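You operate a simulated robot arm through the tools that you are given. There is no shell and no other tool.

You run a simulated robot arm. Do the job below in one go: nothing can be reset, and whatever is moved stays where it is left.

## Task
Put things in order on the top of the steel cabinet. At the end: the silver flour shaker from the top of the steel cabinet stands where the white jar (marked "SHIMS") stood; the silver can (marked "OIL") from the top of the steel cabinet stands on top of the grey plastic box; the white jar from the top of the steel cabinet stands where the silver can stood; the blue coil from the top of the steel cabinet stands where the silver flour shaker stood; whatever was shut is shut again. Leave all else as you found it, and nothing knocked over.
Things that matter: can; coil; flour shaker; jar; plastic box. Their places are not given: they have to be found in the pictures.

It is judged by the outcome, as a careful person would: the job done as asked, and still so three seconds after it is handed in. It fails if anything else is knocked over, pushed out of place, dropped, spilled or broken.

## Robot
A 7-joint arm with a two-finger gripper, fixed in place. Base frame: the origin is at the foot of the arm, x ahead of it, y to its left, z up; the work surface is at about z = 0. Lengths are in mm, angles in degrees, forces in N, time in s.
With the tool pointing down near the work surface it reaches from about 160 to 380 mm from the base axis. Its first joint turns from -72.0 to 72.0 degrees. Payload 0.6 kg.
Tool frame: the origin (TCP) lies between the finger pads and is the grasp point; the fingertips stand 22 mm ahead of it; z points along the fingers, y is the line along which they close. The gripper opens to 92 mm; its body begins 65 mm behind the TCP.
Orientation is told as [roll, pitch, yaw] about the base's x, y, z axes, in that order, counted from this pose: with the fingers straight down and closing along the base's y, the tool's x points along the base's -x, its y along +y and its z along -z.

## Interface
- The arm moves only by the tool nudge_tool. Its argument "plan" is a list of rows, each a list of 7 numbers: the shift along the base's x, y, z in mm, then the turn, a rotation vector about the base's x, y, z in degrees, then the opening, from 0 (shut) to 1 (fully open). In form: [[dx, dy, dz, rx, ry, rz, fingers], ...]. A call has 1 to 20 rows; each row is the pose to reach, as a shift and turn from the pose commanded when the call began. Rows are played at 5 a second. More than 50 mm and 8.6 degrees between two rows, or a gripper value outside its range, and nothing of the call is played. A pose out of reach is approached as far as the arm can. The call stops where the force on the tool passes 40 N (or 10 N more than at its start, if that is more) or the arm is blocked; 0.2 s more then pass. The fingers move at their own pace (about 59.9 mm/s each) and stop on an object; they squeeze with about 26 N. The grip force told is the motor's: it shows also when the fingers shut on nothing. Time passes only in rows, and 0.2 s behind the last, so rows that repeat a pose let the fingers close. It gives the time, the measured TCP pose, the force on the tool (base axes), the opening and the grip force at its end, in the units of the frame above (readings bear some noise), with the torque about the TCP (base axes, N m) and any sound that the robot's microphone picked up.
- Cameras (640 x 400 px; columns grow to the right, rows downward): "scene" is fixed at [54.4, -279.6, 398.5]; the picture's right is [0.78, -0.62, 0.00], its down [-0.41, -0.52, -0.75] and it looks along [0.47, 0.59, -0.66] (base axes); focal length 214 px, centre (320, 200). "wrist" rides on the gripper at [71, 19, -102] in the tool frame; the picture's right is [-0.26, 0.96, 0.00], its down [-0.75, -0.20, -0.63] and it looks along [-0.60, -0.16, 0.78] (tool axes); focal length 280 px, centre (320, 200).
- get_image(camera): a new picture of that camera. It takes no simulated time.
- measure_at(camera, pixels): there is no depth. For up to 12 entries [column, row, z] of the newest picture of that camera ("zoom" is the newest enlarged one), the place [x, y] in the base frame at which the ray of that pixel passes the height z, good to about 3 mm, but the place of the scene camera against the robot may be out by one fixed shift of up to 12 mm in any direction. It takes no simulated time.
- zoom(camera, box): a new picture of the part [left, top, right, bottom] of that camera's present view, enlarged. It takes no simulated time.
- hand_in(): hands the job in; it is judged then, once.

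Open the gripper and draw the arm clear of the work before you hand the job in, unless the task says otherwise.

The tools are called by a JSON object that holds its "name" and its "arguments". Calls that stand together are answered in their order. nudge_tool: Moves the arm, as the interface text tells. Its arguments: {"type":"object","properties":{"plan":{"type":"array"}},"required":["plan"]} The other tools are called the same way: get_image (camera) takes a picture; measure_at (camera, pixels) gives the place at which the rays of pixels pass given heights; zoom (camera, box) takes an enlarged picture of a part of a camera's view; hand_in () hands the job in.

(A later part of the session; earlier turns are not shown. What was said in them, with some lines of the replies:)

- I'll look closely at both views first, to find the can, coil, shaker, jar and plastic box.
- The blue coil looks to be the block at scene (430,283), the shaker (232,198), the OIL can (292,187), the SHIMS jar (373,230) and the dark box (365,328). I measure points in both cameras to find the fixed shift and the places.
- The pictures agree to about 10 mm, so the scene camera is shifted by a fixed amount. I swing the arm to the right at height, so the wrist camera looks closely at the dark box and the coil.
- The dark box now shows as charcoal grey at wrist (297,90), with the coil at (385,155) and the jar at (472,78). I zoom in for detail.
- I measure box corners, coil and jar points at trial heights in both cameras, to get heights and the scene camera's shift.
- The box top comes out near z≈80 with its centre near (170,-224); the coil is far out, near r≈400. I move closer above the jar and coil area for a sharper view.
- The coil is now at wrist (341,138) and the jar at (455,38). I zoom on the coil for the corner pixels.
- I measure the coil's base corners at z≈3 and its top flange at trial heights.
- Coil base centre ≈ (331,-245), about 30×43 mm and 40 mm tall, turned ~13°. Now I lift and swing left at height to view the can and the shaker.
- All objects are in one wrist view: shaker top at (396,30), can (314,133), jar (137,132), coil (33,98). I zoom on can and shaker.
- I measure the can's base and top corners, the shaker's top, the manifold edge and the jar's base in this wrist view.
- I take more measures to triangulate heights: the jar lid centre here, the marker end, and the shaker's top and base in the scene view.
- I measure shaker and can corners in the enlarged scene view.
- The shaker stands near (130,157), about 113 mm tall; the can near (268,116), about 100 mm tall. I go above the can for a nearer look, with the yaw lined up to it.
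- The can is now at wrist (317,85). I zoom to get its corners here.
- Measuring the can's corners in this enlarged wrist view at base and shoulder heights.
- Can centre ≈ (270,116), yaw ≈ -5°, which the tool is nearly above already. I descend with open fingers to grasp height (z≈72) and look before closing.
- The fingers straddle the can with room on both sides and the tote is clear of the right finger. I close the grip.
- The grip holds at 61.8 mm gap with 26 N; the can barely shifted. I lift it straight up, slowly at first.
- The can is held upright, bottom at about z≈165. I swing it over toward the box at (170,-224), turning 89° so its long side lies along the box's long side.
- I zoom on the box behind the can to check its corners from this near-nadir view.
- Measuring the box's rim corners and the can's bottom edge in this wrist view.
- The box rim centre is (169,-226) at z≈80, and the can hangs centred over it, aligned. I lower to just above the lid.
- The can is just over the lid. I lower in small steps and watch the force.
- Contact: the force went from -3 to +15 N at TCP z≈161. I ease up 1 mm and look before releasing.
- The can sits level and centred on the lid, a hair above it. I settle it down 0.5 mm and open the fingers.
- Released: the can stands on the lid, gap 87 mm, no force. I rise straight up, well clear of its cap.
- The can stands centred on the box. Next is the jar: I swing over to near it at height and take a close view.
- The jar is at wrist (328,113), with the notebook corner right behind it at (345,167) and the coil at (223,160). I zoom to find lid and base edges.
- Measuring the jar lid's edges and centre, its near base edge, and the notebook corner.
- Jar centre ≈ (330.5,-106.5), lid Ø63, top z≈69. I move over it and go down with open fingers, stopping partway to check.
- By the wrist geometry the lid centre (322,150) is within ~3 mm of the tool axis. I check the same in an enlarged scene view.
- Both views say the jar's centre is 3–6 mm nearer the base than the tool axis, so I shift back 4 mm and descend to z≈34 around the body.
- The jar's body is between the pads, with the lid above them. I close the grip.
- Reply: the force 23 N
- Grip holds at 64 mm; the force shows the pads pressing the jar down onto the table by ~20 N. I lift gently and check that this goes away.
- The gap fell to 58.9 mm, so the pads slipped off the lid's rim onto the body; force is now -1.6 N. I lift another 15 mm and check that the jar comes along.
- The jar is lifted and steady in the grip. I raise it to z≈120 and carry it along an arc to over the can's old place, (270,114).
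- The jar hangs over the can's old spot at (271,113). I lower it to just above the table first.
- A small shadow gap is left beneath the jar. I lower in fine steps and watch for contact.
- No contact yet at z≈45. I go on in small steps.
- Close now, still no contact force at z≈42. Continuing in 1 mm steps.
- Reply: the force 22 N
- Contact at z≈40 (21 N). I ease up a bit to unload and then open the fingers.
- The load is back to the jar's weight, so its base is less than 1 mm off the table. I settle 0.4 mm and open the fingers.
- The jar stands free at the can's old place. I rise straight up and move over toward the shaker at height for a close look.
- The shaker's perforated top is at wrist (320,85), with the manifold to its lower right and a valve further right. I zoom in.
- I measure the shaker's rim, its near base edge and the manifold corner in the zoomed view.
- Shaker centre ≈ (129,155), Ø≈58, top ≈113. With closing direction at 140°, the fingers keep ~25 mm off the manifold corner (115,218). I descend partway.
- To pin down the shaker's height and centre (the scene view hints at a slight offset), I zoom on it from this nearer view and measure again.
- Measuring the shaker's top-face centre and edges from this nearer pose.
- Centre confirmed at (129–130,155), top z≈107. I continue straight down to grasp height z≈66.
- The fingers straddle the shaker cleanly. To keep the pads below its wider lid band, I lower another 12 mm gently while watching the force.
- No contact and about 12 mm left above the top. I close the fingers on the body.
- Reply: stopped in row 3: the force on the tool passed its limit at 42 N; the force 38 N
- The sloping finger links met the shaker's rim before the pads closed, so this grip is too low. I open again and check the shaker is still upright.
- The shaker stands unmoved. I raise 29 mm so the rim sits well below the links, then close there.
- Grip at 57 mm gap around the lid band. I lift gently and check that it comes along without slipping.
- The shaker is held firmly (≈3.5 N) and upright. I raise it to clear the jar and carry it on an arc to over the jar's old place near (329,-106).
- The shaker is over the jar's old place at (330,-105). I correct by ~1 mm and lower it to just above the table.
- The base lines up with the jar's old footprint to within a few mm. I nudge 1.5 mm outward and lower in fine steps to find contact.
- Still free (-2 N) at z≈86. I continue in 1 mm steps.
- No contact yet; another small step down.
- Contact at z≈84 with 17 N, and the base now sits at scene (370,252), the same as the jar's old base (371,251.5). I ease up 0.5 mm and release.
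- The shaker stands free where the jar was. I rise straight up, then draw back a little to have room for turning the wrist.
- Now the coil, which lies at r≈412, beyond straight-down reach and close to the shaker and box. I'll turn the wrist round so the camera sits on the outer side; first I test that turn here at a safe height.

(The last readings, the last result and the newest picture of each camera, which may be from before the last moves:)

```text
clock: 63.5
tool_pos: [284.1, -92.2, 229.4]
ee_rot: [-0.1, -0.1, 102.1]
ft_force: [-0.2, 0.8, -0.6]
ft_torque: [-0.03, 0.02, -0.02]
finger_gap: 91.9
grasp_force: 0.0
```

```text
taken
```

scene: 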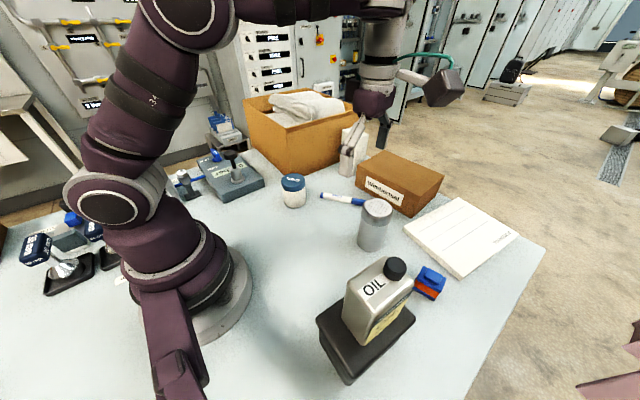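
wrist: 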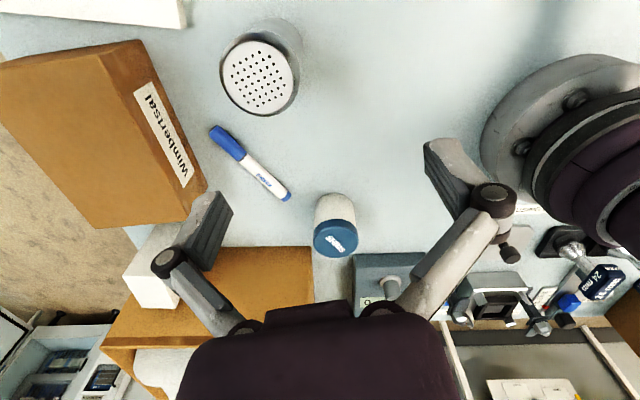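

The wrist turned to yaw 102° without trouble. I now move out toward the coil at z≈170 with the fingers part-closed to 65 mm, keeping clear of the can.

{"name": "nudge_tool", "arguments": {"plan": [[2.7, -32.3, -14, 0, 0, 0, 0.7], [4.7, -67.3, -29, 0, 0, 0, 0.7], [4.7, -97.3, -44, 0, 0, 0, 0.7], [3.7, -121.3, -59, 0, 0, 0, 0.7], [3.7, -121.3, -59, 0, 0, 0, 0.7], [3.7, -121.3, -59, 0, 0, 0, 0.7]]}}

{"name": "get_image", "arguments": {"camera": "scene"}}

{"name": "get_image", "arguments": {"camera": "wrist"}}

```text
clock: 64.9
tool_pos: [288.4, -215.3, 168.7]
ee_rot: [0.0, -0.1, 102.0]
ft_force: [0.6, -0.3, -0.5]
ft_torque: [0.03, 0.02, 0.02]
finger_gap: 64.5
grasp_force: 0.0
```

```text
taken
```

scene: 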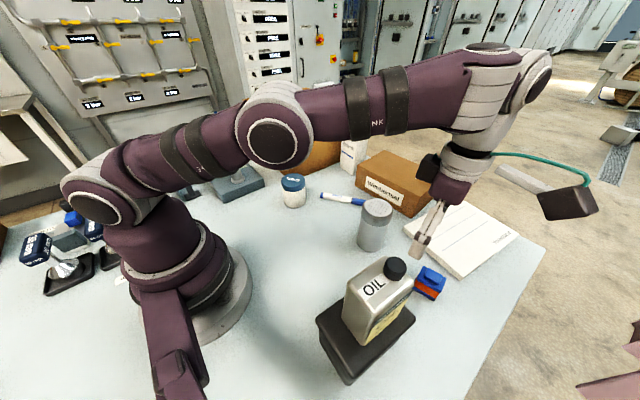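

```text
taken
```

wrist: 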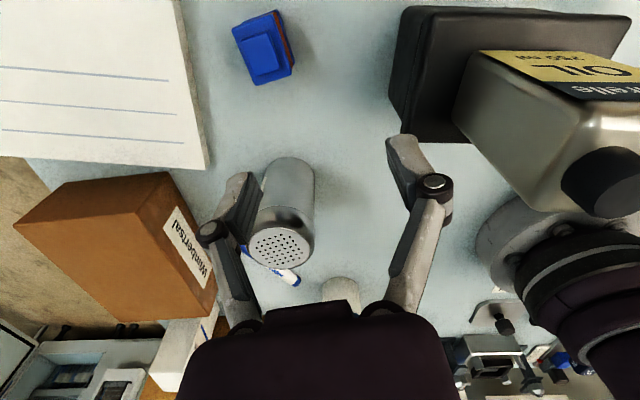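

The pose is reached as asked, and the coil shows at wrist (265,47), nearly straight below the camera. I zoom to get its exact place and turn.

{"name": "zoom", "arguments": {"camera": "wrist", "box": [210, 0, 330, 100]}}

```text
4.00 times, centred on (270, 50) of wrist
```

zoom: 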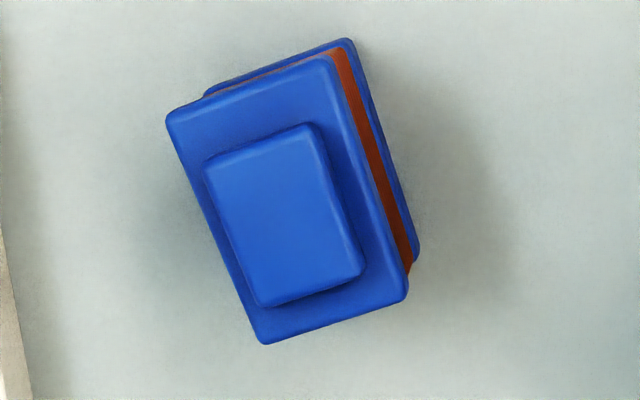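

Measuring the coil's flange, boss and base corners from this near-overhead view.

{"name": "measure_at", "arguments": {"camera": "zoom", "pixels": [[168, 115, 32], [332, 57, 32], [407, 295, 32], [263, 343, 32], [205, 160, 40], [312, 125, 40], [363, 272, 40], [262, 305, 40], [348, 40, 5], [420, 255, 5], [10, 290, 14]]}}

```text
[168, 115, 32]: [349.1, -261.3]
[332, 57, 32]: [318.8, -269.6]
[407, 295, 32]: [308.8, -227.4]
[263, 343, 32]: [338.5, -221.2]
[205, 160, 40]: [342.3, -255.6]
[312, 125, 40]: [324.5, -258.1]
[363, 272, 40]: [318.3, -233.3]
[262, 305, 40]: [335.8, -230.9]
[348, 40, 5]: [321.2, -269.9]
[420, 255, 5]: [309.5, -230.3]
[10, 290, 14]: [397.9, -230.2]
```

The coil's centre is (329.5,-244.7) and its short side lies at 14°. I tilt the tool 12° (fingers leaning outward), set the fingers to ~46 mm, and move above the coil at z≈110 to test reach.

{"name": "nudge_tool", "arguments": {"plan": [[0, 0, 0, -5.8, -1.45, 1, 0.5], [0, 0, 0, -11.6, -2.9, 2, 0.5], [14, -10, -20, -11.6, -2.9, 2, 0.5], [28, -21, -40, -11.6, -2.9, 2, 0.5], [40.5, -30.7, -60, -11.6, -2.9, 2, 0.5], [40.5, -30.7, -60, -11.6, -2.9, 2, 0.5], [40.5, -30.7, -60, -11.6, -2.9, 2, 0.5]]}}

{"name": "get_image", "arguments": {"camera": "scene"}}

{"name": "get_image", "arguments": {"camera": "wrist"}}

```text
clock: 66.5
tool_pos: [327.0, -243.8, 109.7]
ee_rot: [-0.3, 11.9, 103.9]
ft_force: [0.0, -0.3, -0.4]
ft_torque: [-0.02, 0.0, 0.03]
finger_gap: 46.1
grasp_force: 0.0
```

```text
taken
```

scene: 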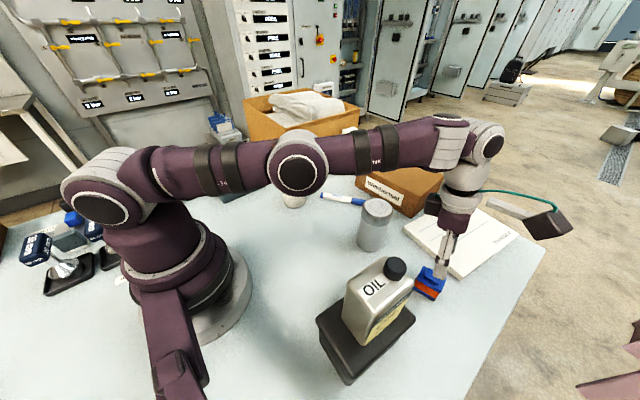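

```text
taken
```

wrist: 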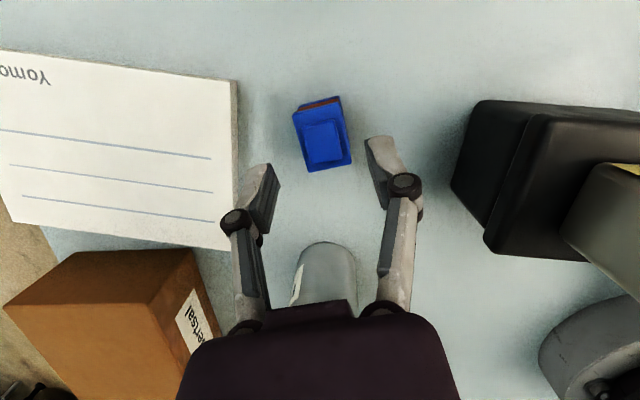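

Reach is fine here (327,-244,110) with the 12° lean. I zoom on the coil between the fingers to check alignment.

{"name": "zoom", "arguments": {"camera": "wrist", "box": [220, 70, 430, 220]}}

{"name": "measure_at", "arguments": {"camera": "wrist", "pixels": [[323, 144, 40], [323, 144, 36], [293, 114, 32], [341, 100, 32], [352, 160, 32], [307, 171, 32]]}}

```text
2.67 times, centred on (325, 145) of wrist
```

zoom: 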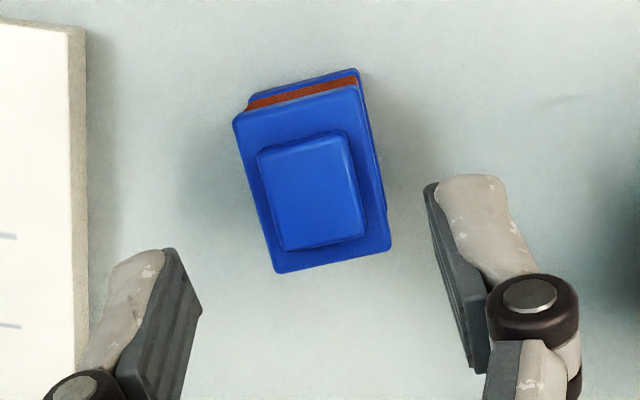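

```text
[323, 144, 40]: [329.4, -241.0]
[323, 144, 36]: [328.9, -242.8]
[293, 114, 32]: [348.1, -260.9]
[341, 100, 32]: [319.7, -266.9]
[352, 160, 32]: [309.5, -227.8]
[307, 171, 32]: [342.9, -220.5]
```

The coil is aligned with the finger direction; its centre is ~2.7 mm in +x from the tool. I correct and descend straight to z≈60, then check again.

{"name": "nudge_tool", "arguments": {"plan": [[1.5, 0, -12, 0, 0, 0, 0.5], [2.7, -0.3, -25, 0, 0, 0, 0.5], [2.7, -0.3, -37, 0, 0, 0, 0.5], [2.7, -0.3, -46, 0, 0, 0, 0.5], [2.7, -0.3, -50, 0, 0, 0, 0.5], [2.7, -0.3, -50, 0, 0, 0, 0.5]]}}

{"name": "zoom", "arguments": {"camera": "wrist", "box": [200, 90, 440, 270]}}

{"name": "zoom", "arguments": {"camera": "scene", "box": [380, 200, 500, 310]}}

```text
clock: 67.9
tool_pos: [330.8, -244.3, 59.6]
ee_rot: [-0.3, 11.7, 103.9]
ft_force: [-0.4, -0.4, 0.8]
ft_torque: [0.0, 0.03, 0.0]
finger_gap: 46.0
grasp_force: 0.1
```

```text
2.22 times, centred on (320, 180) of wrist
```

zoom: 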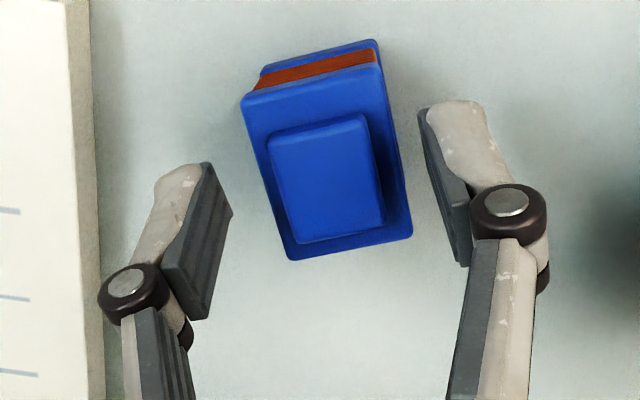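

```text
3.64 times, centred on (440, 255) of scene
```

zoom: 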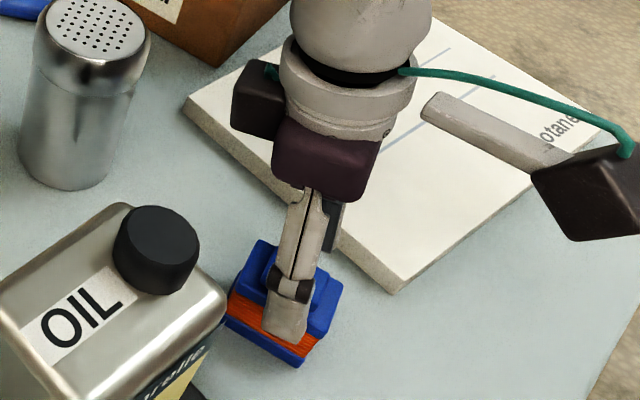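

The coil sits centred between the pads with even gaps. I descend the last 26 mm to z≈34, slowly.

{"name": "nudge_tool", "arguments": {"plan": [[-0.5, 0, -7, 0, 0, 0, 0.5], [-0.5, 0, -14, 0, 0, 0, 0.5], [-0.5, 0, -20, 0, 0, 0, 0.5], [-0.5, 0, -24, 0, 0, 0, 0.5], [-0.5, 0, -26, 0, 0, 0, 0.5], [-0.5, 0, -26, 0, 0, 0, 0.5]]}}

{"name": "zoom", "arguments": {"camera": "wrist", "box": [200, 90, 440, 270]}}

{"name": "zoom", "arguments": {"camera": "scene", "box": [390, 220, 480, 320]}}

```text
clock: 69.3
tool_pos: [330.5, -243.6, 33.5]
ee_rot: [-0.3, 11.9, 103.9]
ft_force: [-1.0, 0.6, -0.6]
ft_torque: [0.02, 0.01, 0.03]
finger_gap: 46.0
grasp_force: 0.1
```

```text
2.22 times, centred on (320, 180) of wrist
```

zoom: 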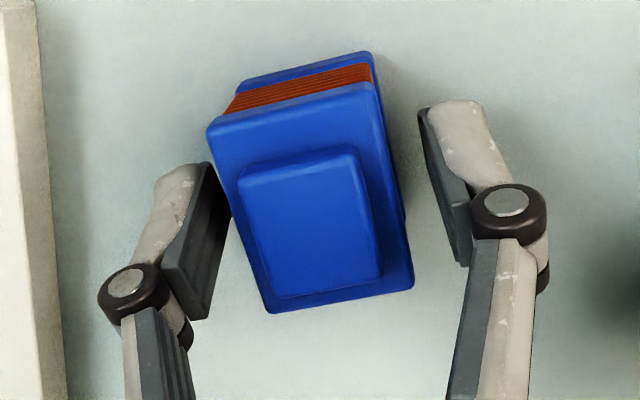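

```text
4.00 times, centred on (435, 270) of scene
```

zoom: 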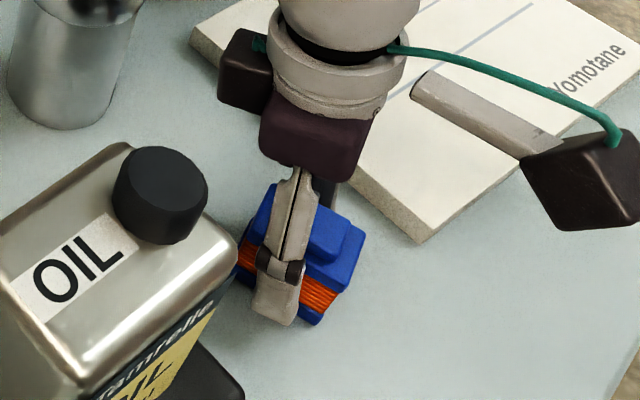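

The flange centre is within ~1.5 mm of the tool centre. I close the fingers on the coil.

{"name": "nudge_tool", "arguments": {"plan": [[0.7, 0, 0, 0, 0, 0, 0.42], [0.7, 0, 0, 0, 0, 0, 0.3], [0.7, 0, 0, 0, 0, 0, 0], [0.7, 0, 0, 0, 0, 0, 0], [0.7, 0, 0, 0, 0, 0, 0]]}}

{"name": "zoom", "arguments": {"camera": "wrist", "box": [200, 90, 440, 270]}}

{"name": "zoom", "arguments": {"camera": "scene", "box": [390, 220, 480, 320]}}

```text
clock: 70.5
tool_pos: [330.0, -242.6, 33.4]
ee_rot: [-0.3, 12.0, 103.9]
ft_force: [-0.1, 0.0, 4.0]
ft_torque: [0.0, 0.03, 0.02]
finger_gap: 31.4
grasp_force: 25.7
```

```text
2.22 times, centred on (320, 180) of wrist
```

zoom: 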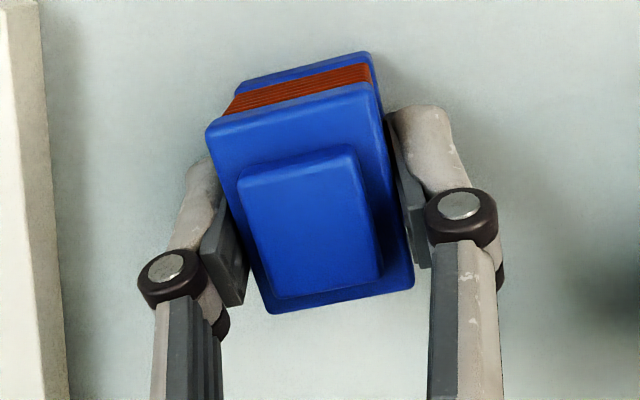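

```text
4.00 times, centred on (435, 270) of scene
```

zoom: 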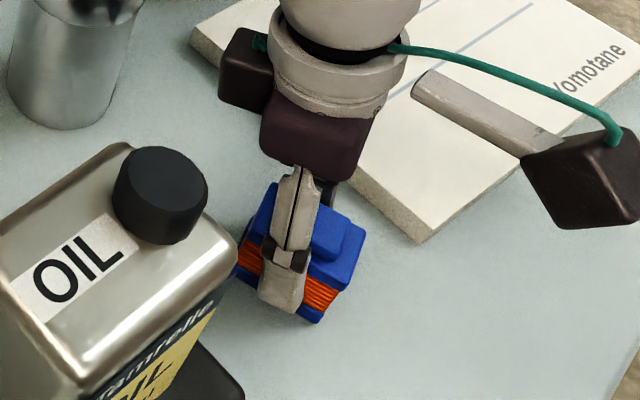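

Firm grip at 31.4 mm with little load. I lift the coil slowly.

{"name": "nudge_tool", "arguments": {"plan": [[0, 0, 2, 0, 0, 0, 0], [0, 0, 6, 0, 0, 0, 0], [0, 0, 14, 0, 0, 0, 0], [0, 0, 25, 0, 0, 0, 0], [0, 0, 25, 0, 0, 0, 0]]}}

{"name": "zoom", "arguments": {"camera": "wrist", "box": [200, 90, 440, 270]}}

{"name": "zoom", "arguments": {"camera": "scene", "box": [390, 200, 490, 320]}}

```text
clock: 71.7
tool_pos: [331.3, -243.2, 57.3]
ee_rot: [-0.4, 11.9, 103.9]
ft_force: [-0.9, 0.0, -1.6]
ft_torque: [0.0, 0.0, 0.04]
finger_gap: 31.6
grasp_force: 26.3
```

```text
2.22 times, centred on (320, 180) of wrist
```

zoom: 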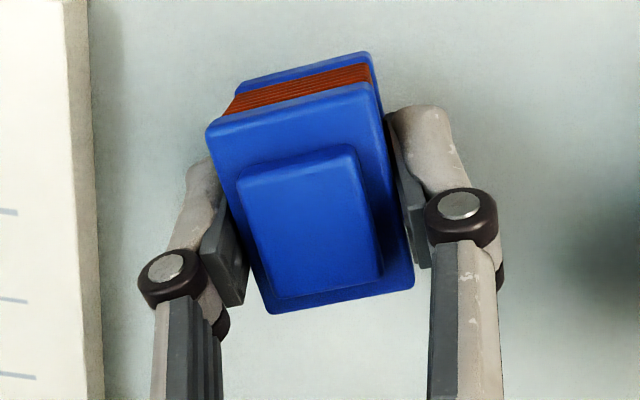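

```text
3.33 times, centred on (440, 260) of scene
```

zoom: 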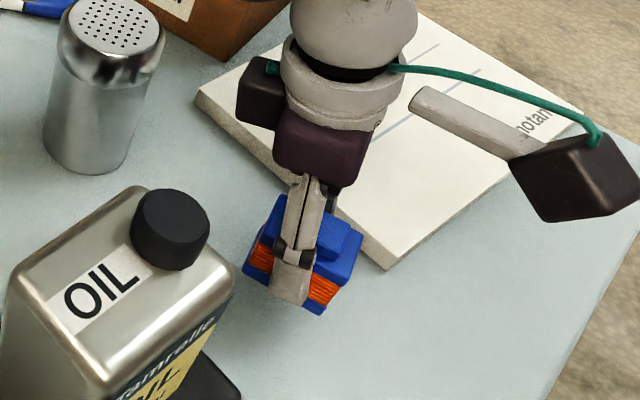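

The coil is held upright and steady. I retreat back up along the way I came, clear of the shaker and the can.

{"name": "nudge_tool", "arguments": {"plan": [[-14.4, 10, 36, 0, 0, 0, 0], [-28.4, 20, 71, 0, 0, 0, 0], [-41.4, 31, 106, 0, 0, 0, 0], [-43.4, 55, 131, 0, 0, 0, 0], [-44.4, 85, 156, 0, 0, 0, 0], [-45.4, 120, 176, 0, 0, 0, 0], [-47.4, 152, 186, 0, 0, 0, 0], [-47.4, 152, 186, 0, 0, 0, 0]]}}

{"name": "get_image", "arguments": {"camera": "scene"}}

{"name": "get_image", "arguments": {"camera": "wrist"}}

```text
clock: 73.5
tool_pos: [285.2, -92.2, 245.2]
ee_rot: [-0.3, 11.7, 103.9]
ft_force: [-0.3, 0.5, -2.2]
ft_torque: [0.0, 0.04, -0.01]
finger_gap: 31.5
grasp_force: 26.0
```

```text
taken
```

scene: 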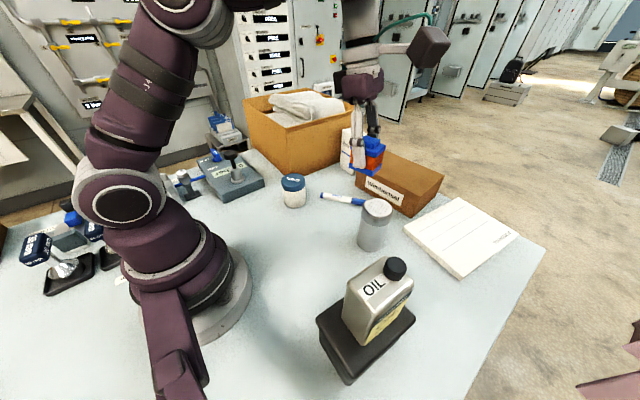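

```text
taken
```

wrist: 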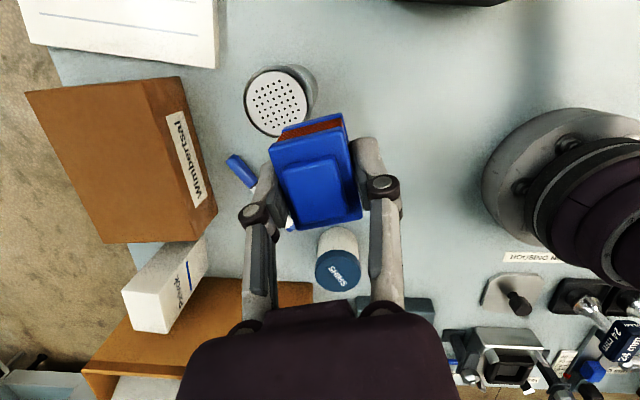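

All clear. I now swing the coil at height round to over the shaker's old place (129,155), turning it so the tool ends in a relaxed wrist pose.

{"name": "nudge_tool", "arguments": {"plan": [[-0.8, 40.6, 0, 0, 0, -6, 0], [-7.4, 79, 0, 0, 0, -12, 0], [-18.9, 114.8, 0, 0, 0, -18, 0], [-34.8, 147.3, 0, 0, 0, -24, 0], [-54.5, 176, 0, 0, 0, -30, 0], [-77.2, 200.5, 0, 0, 0, -36, 0], [-102.1, 220.7, 0, 0, 0, -42, 0], [-128.6, 236.2, 0, 0, 0, -48, 0], [-155.7, 247.6, 0, 0, 0, -54, 0], [-155.7, 247.6, 0, 0, 0, -54, 0], [-155.7, 247.6, 0, 0, 0, -54, 0]]}}

{"name": "get_image", "arguments": {"camera": "scene"}}

{"name": "get_image", "arguments": {"camera": "wrist"}}

```text
clock: 75.9
tool_pos: [126.5, 155.8, 245.7]
ee_rot: [-0.3, 11.8, 49.8]
ft_force: [0.0, 0.1, -1.4]
ft_torque: [-0.01, 0.01, 0.0]
finger_gap: 31.5
grasp_force: 26.3
```

```text
taken
```

scene: 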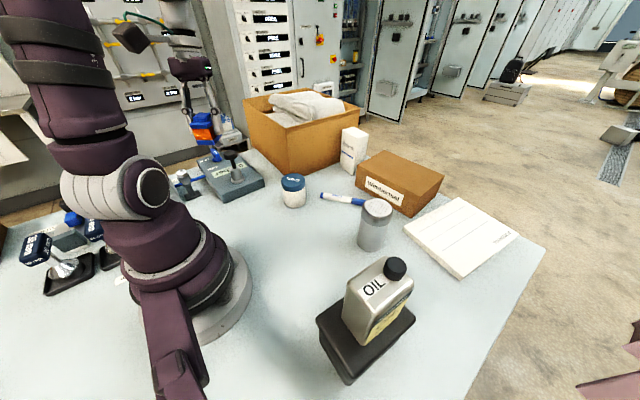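

```text
taken
```

wrist: 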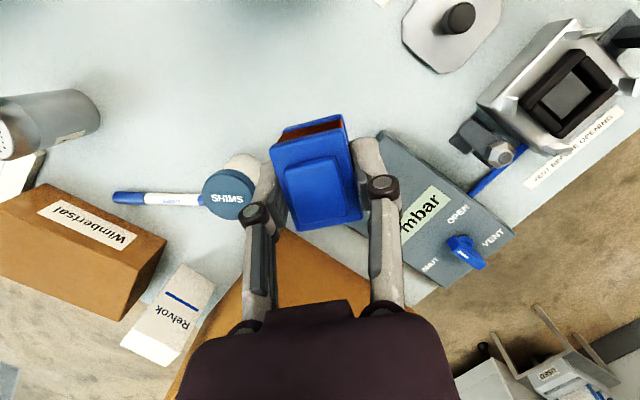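

The coil is over the old shaker spot at about (127,156). I shift +1 mm in x and lower it to z≈65 to check.

{"name": "nudge_tool", "arguments": {"plan": [[0.5, 0, -40, 0, 0, 0, 0], [1, 0, -80, 0, 0, 0, 0], [1, 0, -115, 0, 0, 0, 0], [1, 0, -145, 0, 0, 0, 0], [1, 0, -167, 0, 0, 0, 0], [1, 0, -180, 0, 0, 0, 0], [1, 0, -180, 0, 0, 0, 0]]}}

{"name": "get_image", "arguments": {"camera": "wrist"}}

{"name": "zoom", "arguments": {"camera": "scene", "box": [170, 120, 310, 240]}}

```text
clock: 77.5
tool_pos: [129.9, 157.1, 64.4]
ee_rot: [-0.3, 11.8, 49.8]
ft_force: [0.7, 0.1, -1.6]
ft_torque: [-0.01, -0.03, -0.01]
finger_gap: 31.7
grasp_force: 25.8
```

```text
taken
```

wrist: 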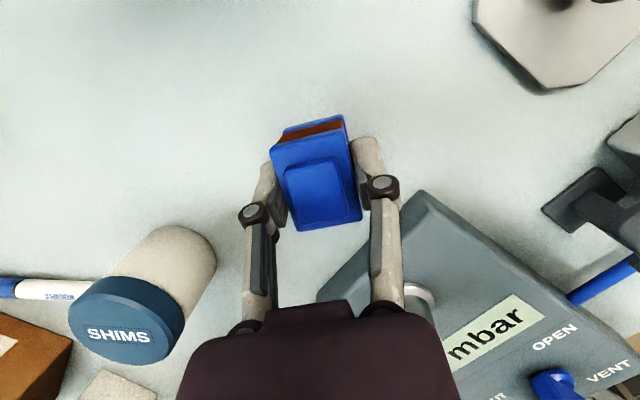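

```text
3.33 times, centred on (240, 180) of scene
```

zoom: 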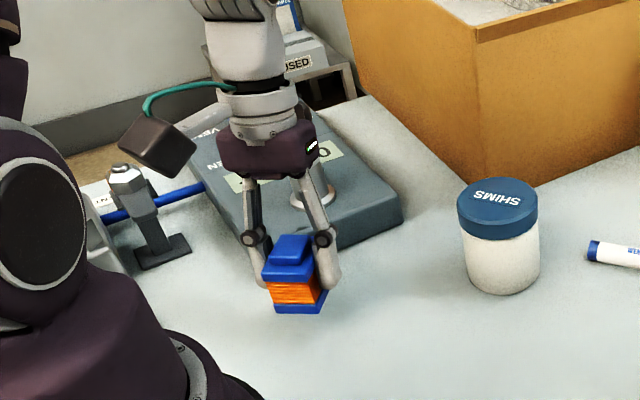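

The coil hangs upright close to the spot, and the gripper is clear of the manifold's knob. I shift (+1,-2) mm and lower toward the table.

{"name": "nudge_tool", "arguments": {"plan": [[1, -2, -8, 0, 0, 0, 0], [1, -2, -16, 0, 0, 0, 0], [1, -2, -23, 0, 0, 0, 0], [1, -2, -27, 0, 0, 0, 0], [1, -2, -27, 0, 0, 0, 0]]}}

{"name": "zoom", "arguments": {"camera": "scene", "box": [200, 150, 290, 240]}}

```text
clock: 78.7
tool_pos: [129.7, 153.2, 37.0]
ee_rot: [-0.3, 11.8, 49.9]
ft_force: [-0.2, 0.6, -1.2]
ft_torque: [-0.01, -0.01, 0.0]
finger_gap: 31.5
grasp_force: 26.2
```

```text
4.44 times, centred on (245, 195) of scene
```

zoom: 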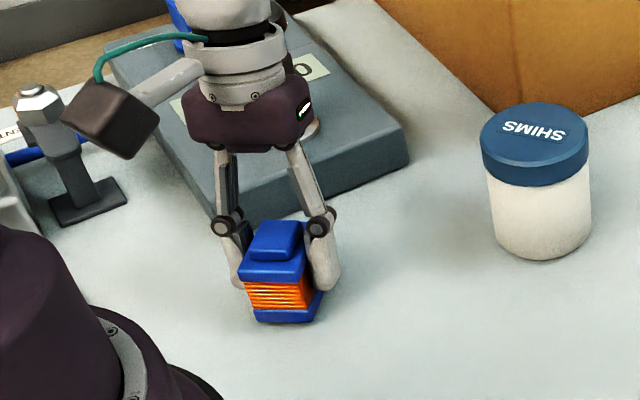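

The coil's base centre projects to about scene (238,220), matching the shaker's old base centre (239,219). I lower the last few mm in fine steps.

{"name": "nudge_tool", "arguments": {"plan": [[0, 0, -1, 0, 0, 0, 0], [0, 0, -2, 0, 0, 0, 0], [0, 0, -2.8, 0, 0, 0, 0], [0, 0, -2.8, 0, 0, 0, 0]]}}

```text
clock: 79.7
tool_pos: [131.4, 153.5, 34.6]
ee_rot: [-0.3, 11.8, 49.9]
ft_force: [-0.2, -0.1, -1.8]
ft_torque: [-0.02, 0.0, 0.0]
finger_gap: 31.6
grasp_force: 26.0
```

Still hanging free (-1.8 N) at z≈35. Another 1.2 mm down.

{"name": "nudge_tool", "arguments": {"plan": [[0, 0, -0.6, 0, 0, 0, 0], [0, 0, -1.2, 0, 0, 0, 0], [0, 0, -1.2, 0, 0, 0, 0]]}}

```text
clock: 80.5
tool_pos: [130.1, 153.7, 33.1]
ee_rot: [-0.4, 11.8, 49.9]
ft_force: [4.2, -5.7, 18.1]
ft_torque: [-0.22, 0.0, 0.01]
finger_gap: 31.5
grasp_force: 25.8
```

Contact at z≈33.5 (18 N). I ease up 0.5 mm and open the fingers to about 60 mm.

{"name": "nudge_tool", "arguments": {"plan": [[0, 0, 0.5, 0, 0, 0, 0], [0, 0, 0.4, 0, 0, 0, 0], [0, 0, 0.4, 0, 0, 0, 0.36], [0, 0, 0.4, 0, 0, 0, 0.42], [0, 0, 0.4, 0, 0, 0, 0.55], [0, 0, 0.4, 0, 0, 0, 0.65], [0, 0, 0.4, 0, 0, 0, 0.65]]}}

{"name": "get_image", "arguments": {"camera": "wrist"}}

{"name": "zoom", "arguments": {"camera": "scene", "box": [200, 150, 290, 240]}}

```text
clock: 82.1
tool_pos: [131.0, 152.4, 34.3]
ee_rot: [-0.4, 11.8, 50.0]
ft_force: [-0.2, -0.5, -0.1]
ft_torque: [-0.02, -0.02, 0.0]
finger_gap: 59.9
grasp_force: 0.0
```

```text
taken
```

wrist: 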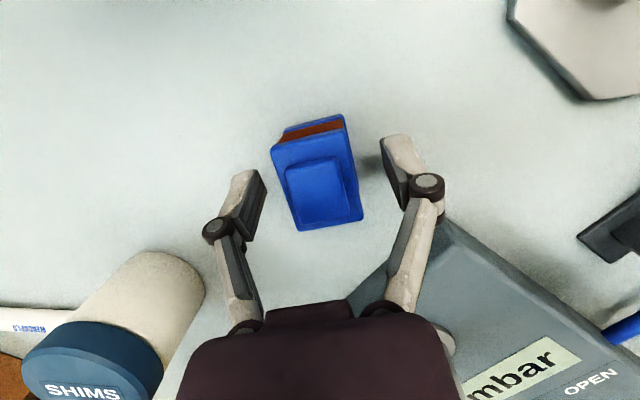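

```text
4.44 times, centred on (245, 195) of scene
```

zoom: 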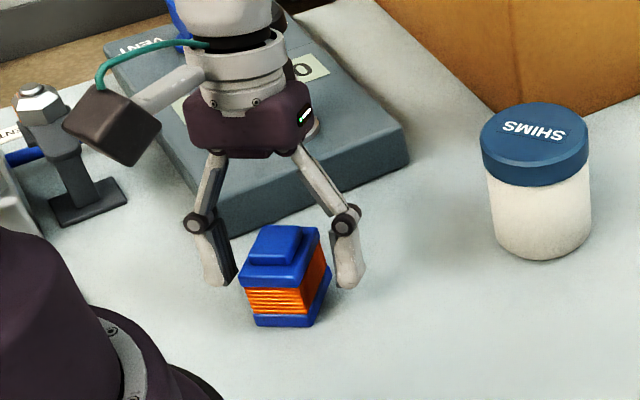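

The coil stands free and upright. I measure its place, then withdraw straight up.

{"name": "measure_at", "arguments": {"camera": "wrist", "pixels": [[316, 189, 40], [273, 150, 32], [347, 127, 32], [362, 219, 32], [297, 230, 32]]}}

{"name": "nudge_tool", "arguments": {"plan": [[0, 0, 8, 0, 0, 0, 0.65], [0, 0, 25, 0, 0, 0, 0.65], [0, 0, 55, 0, 0, 0, 0.65], [0, 0, 95, 0, 0, 0, 0.65], [0, 0, 140, 0, 0, 0, 0.65], [0, 0, 185, 0, 0, 0, 1], [0, 0, 210, 0, 0, 0, 1], [0, 0, 210, 0, 0, 0, 1]]}}

{"name": "get_image", "arguments": {"camera": "wrist"}}

{"name": "get_image", "arguments": {"camera": "scene"}}

```text
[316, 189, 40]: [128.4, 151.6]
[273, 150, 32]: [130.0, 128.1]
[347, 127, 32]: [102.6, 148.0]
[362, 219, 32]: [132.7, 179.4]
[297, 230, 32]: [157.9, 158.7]
```

```text
clock: 83.9
tool_pos: [131.4, 152.6, 244.4]
ee_rot: [-0.3, 11.7, 50.1]
ft_force: [-0.1, -0.9, -0.8]
ft_torque: [0.01, 0.0, 0.04]
finger_gap: 91.9
grasp_force: 0.1
```

```text
taken
```

wrist: 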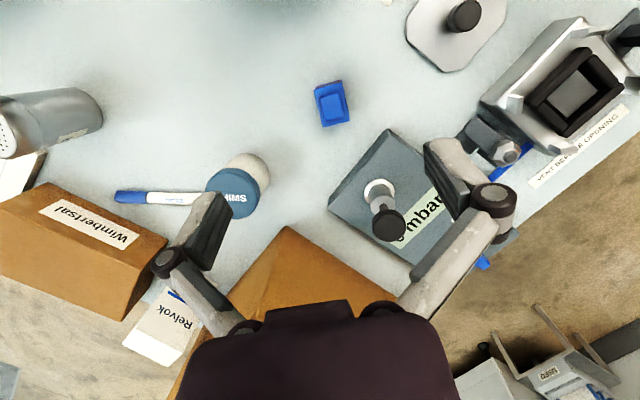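

```text
taken
```

scene: 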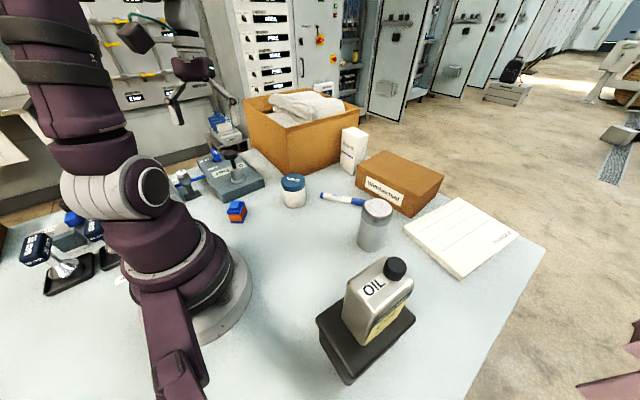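

The coil stands at ≈(131,153.5), where the shaker was. I straighten the tool and rise clear.

{"name": "nudge_tool", "arguments": {"plan": [[0, 0, 15, 4.6, -3.85, 0, 1], [0, 0, 30, 9.2, -7.7, 0, 1], [0, 0, 40, 9.2, -7.7, 0, 1], [0, 0, 40, 9.2, -7.7, 0, 1]]}}

{"name": "get_image", "arguments": {"camera": "wrist"}}

{"name": "zoom", "arguments": {"camera": "scene", "box": [200, 150, 400, 275]}}

{"name": "zoom", "arguments": {"camera": "scene", "box": [300, 190, 480, 390]}}

```text
clock: 84.9
tool_pos: [129.7, 151.6, 284.9]
ee_rot: [-0.3, -0.2, 49.9]
ft_force: [-1.0, -0.2, -0.3]
ft_torque: [0.0, 0.01, 0.01]
finger_gap: 92.0
grasp_force: 0.0
```

```text
taken
```

wrist: 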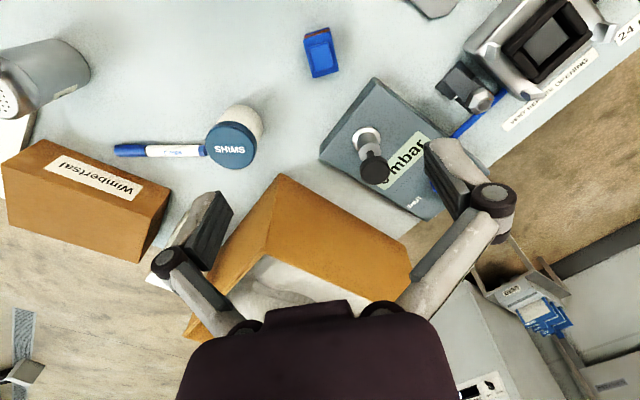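

```text
3.20 times, centred on (300, 212) of scene
```

zoom: 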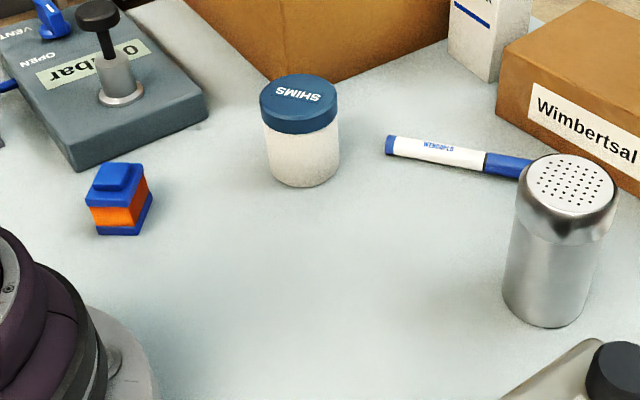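

```text
2.00 times, centred on (390, 290) of scene
```

zoom: 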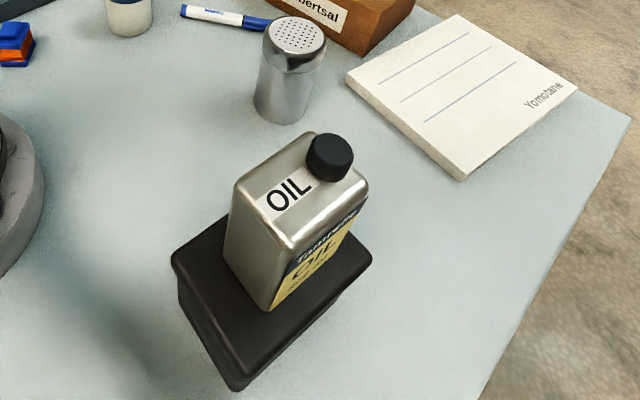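

All four items stand upright in their new places and the rest looks untouched. I swing the arm back to near its starting pose with the gripper open.

{"name": "nudge_tool", "arguments": {"plan": [[24.8, -8.5, 0, 0, 0, -7, 1], [49.5, -22, 0, 0, 0, -14, 1], [72, -42, 0, 0, 0, -21, 1], [91, -68, 0, 0, 0, -28, 1], [105, -100, 0, 0, 0, -35, 1], [113, -135, 0, 0, 0, -42, 1], [116, -169, 0, 0, 0, -50, 1], [116, -169, 0, 0, 0, -50, 1], [116, -169, 0, 0, 0, -50, 1]]}}

{"name": "get_image", "arguments": {"camera": "scene"}}

{"name": "get_image", "arguments": {"camera": "wrist"}}

```text
clock: 86.9
tool_pos: [247.4, -15.8, 282.6]
ee_rot: [-0.3, -0.3, -0.1]
ft_force: [0.1, 0.3, 0.4]
ft_torque: [0.0, 0.0, -0.01]
finger_gap: 91.9
grasp_force: 0.1
```

```text
taken
```

scene: 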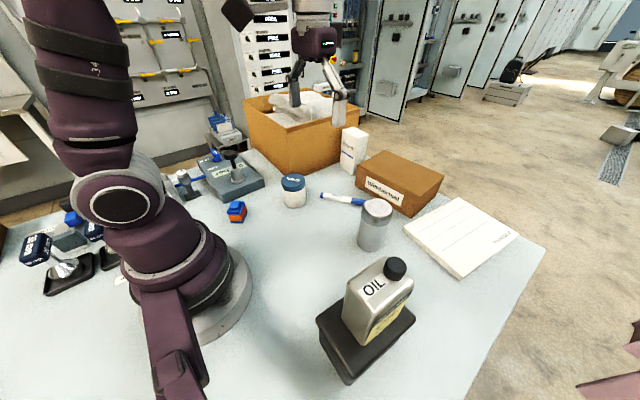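

```text
taken
```

wrist: 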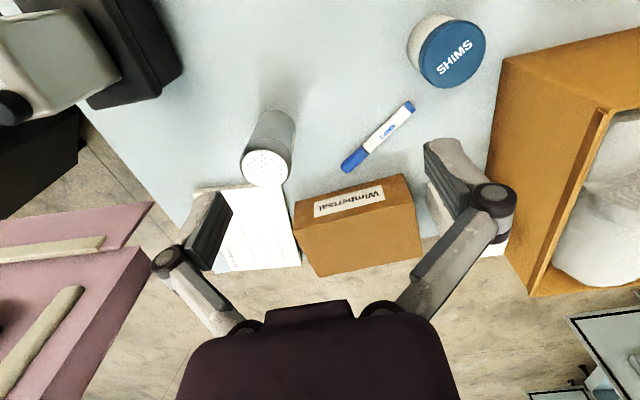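

Back near the starting pose, the pictures match the start for everything else: marker (410,104)–(346,166), notebook, boxes and tote are unmoved. Can, jar, shaker and coil stand where asked, so I hand the job in.

{"name": "hand_in", "arguments": {}}

```text
The job is handed in.
```

The job is done and handed in. All four items stand upright in their new places:

| Item | Where it stands now | How close (by the camera measurements) |
|---|---|---|
| OIL can | On the lid of the grey plastic box | Centred within a few mm |
| SHIMS jar | Where the can stood | Within a few mm |
| Flour shaker | Where the jar stood | Within a few mm |
| Blue coil | Where the shaker stood | Within about 5 mm; turned by about 54° from how it lay |

- **The box:** I took the charcoal box on the right of the cabinet top to be the grey plastic box. It was the only plastic box I saw within reach.
- **Failed first grip:** My first try at the shaker was too low. The fingers pressed down on its rim with about 40 N before the arm stopped. In the pictures the shaker had not moved and showed no damage, and the second grip, higher up, held.
- **Everything else:** The last pictures show the marker, notebook, other boxes and tote where they were at the start. I opened nothing, so there was nothing to shut again.

The arm is back near its starting pose with the gripper open.
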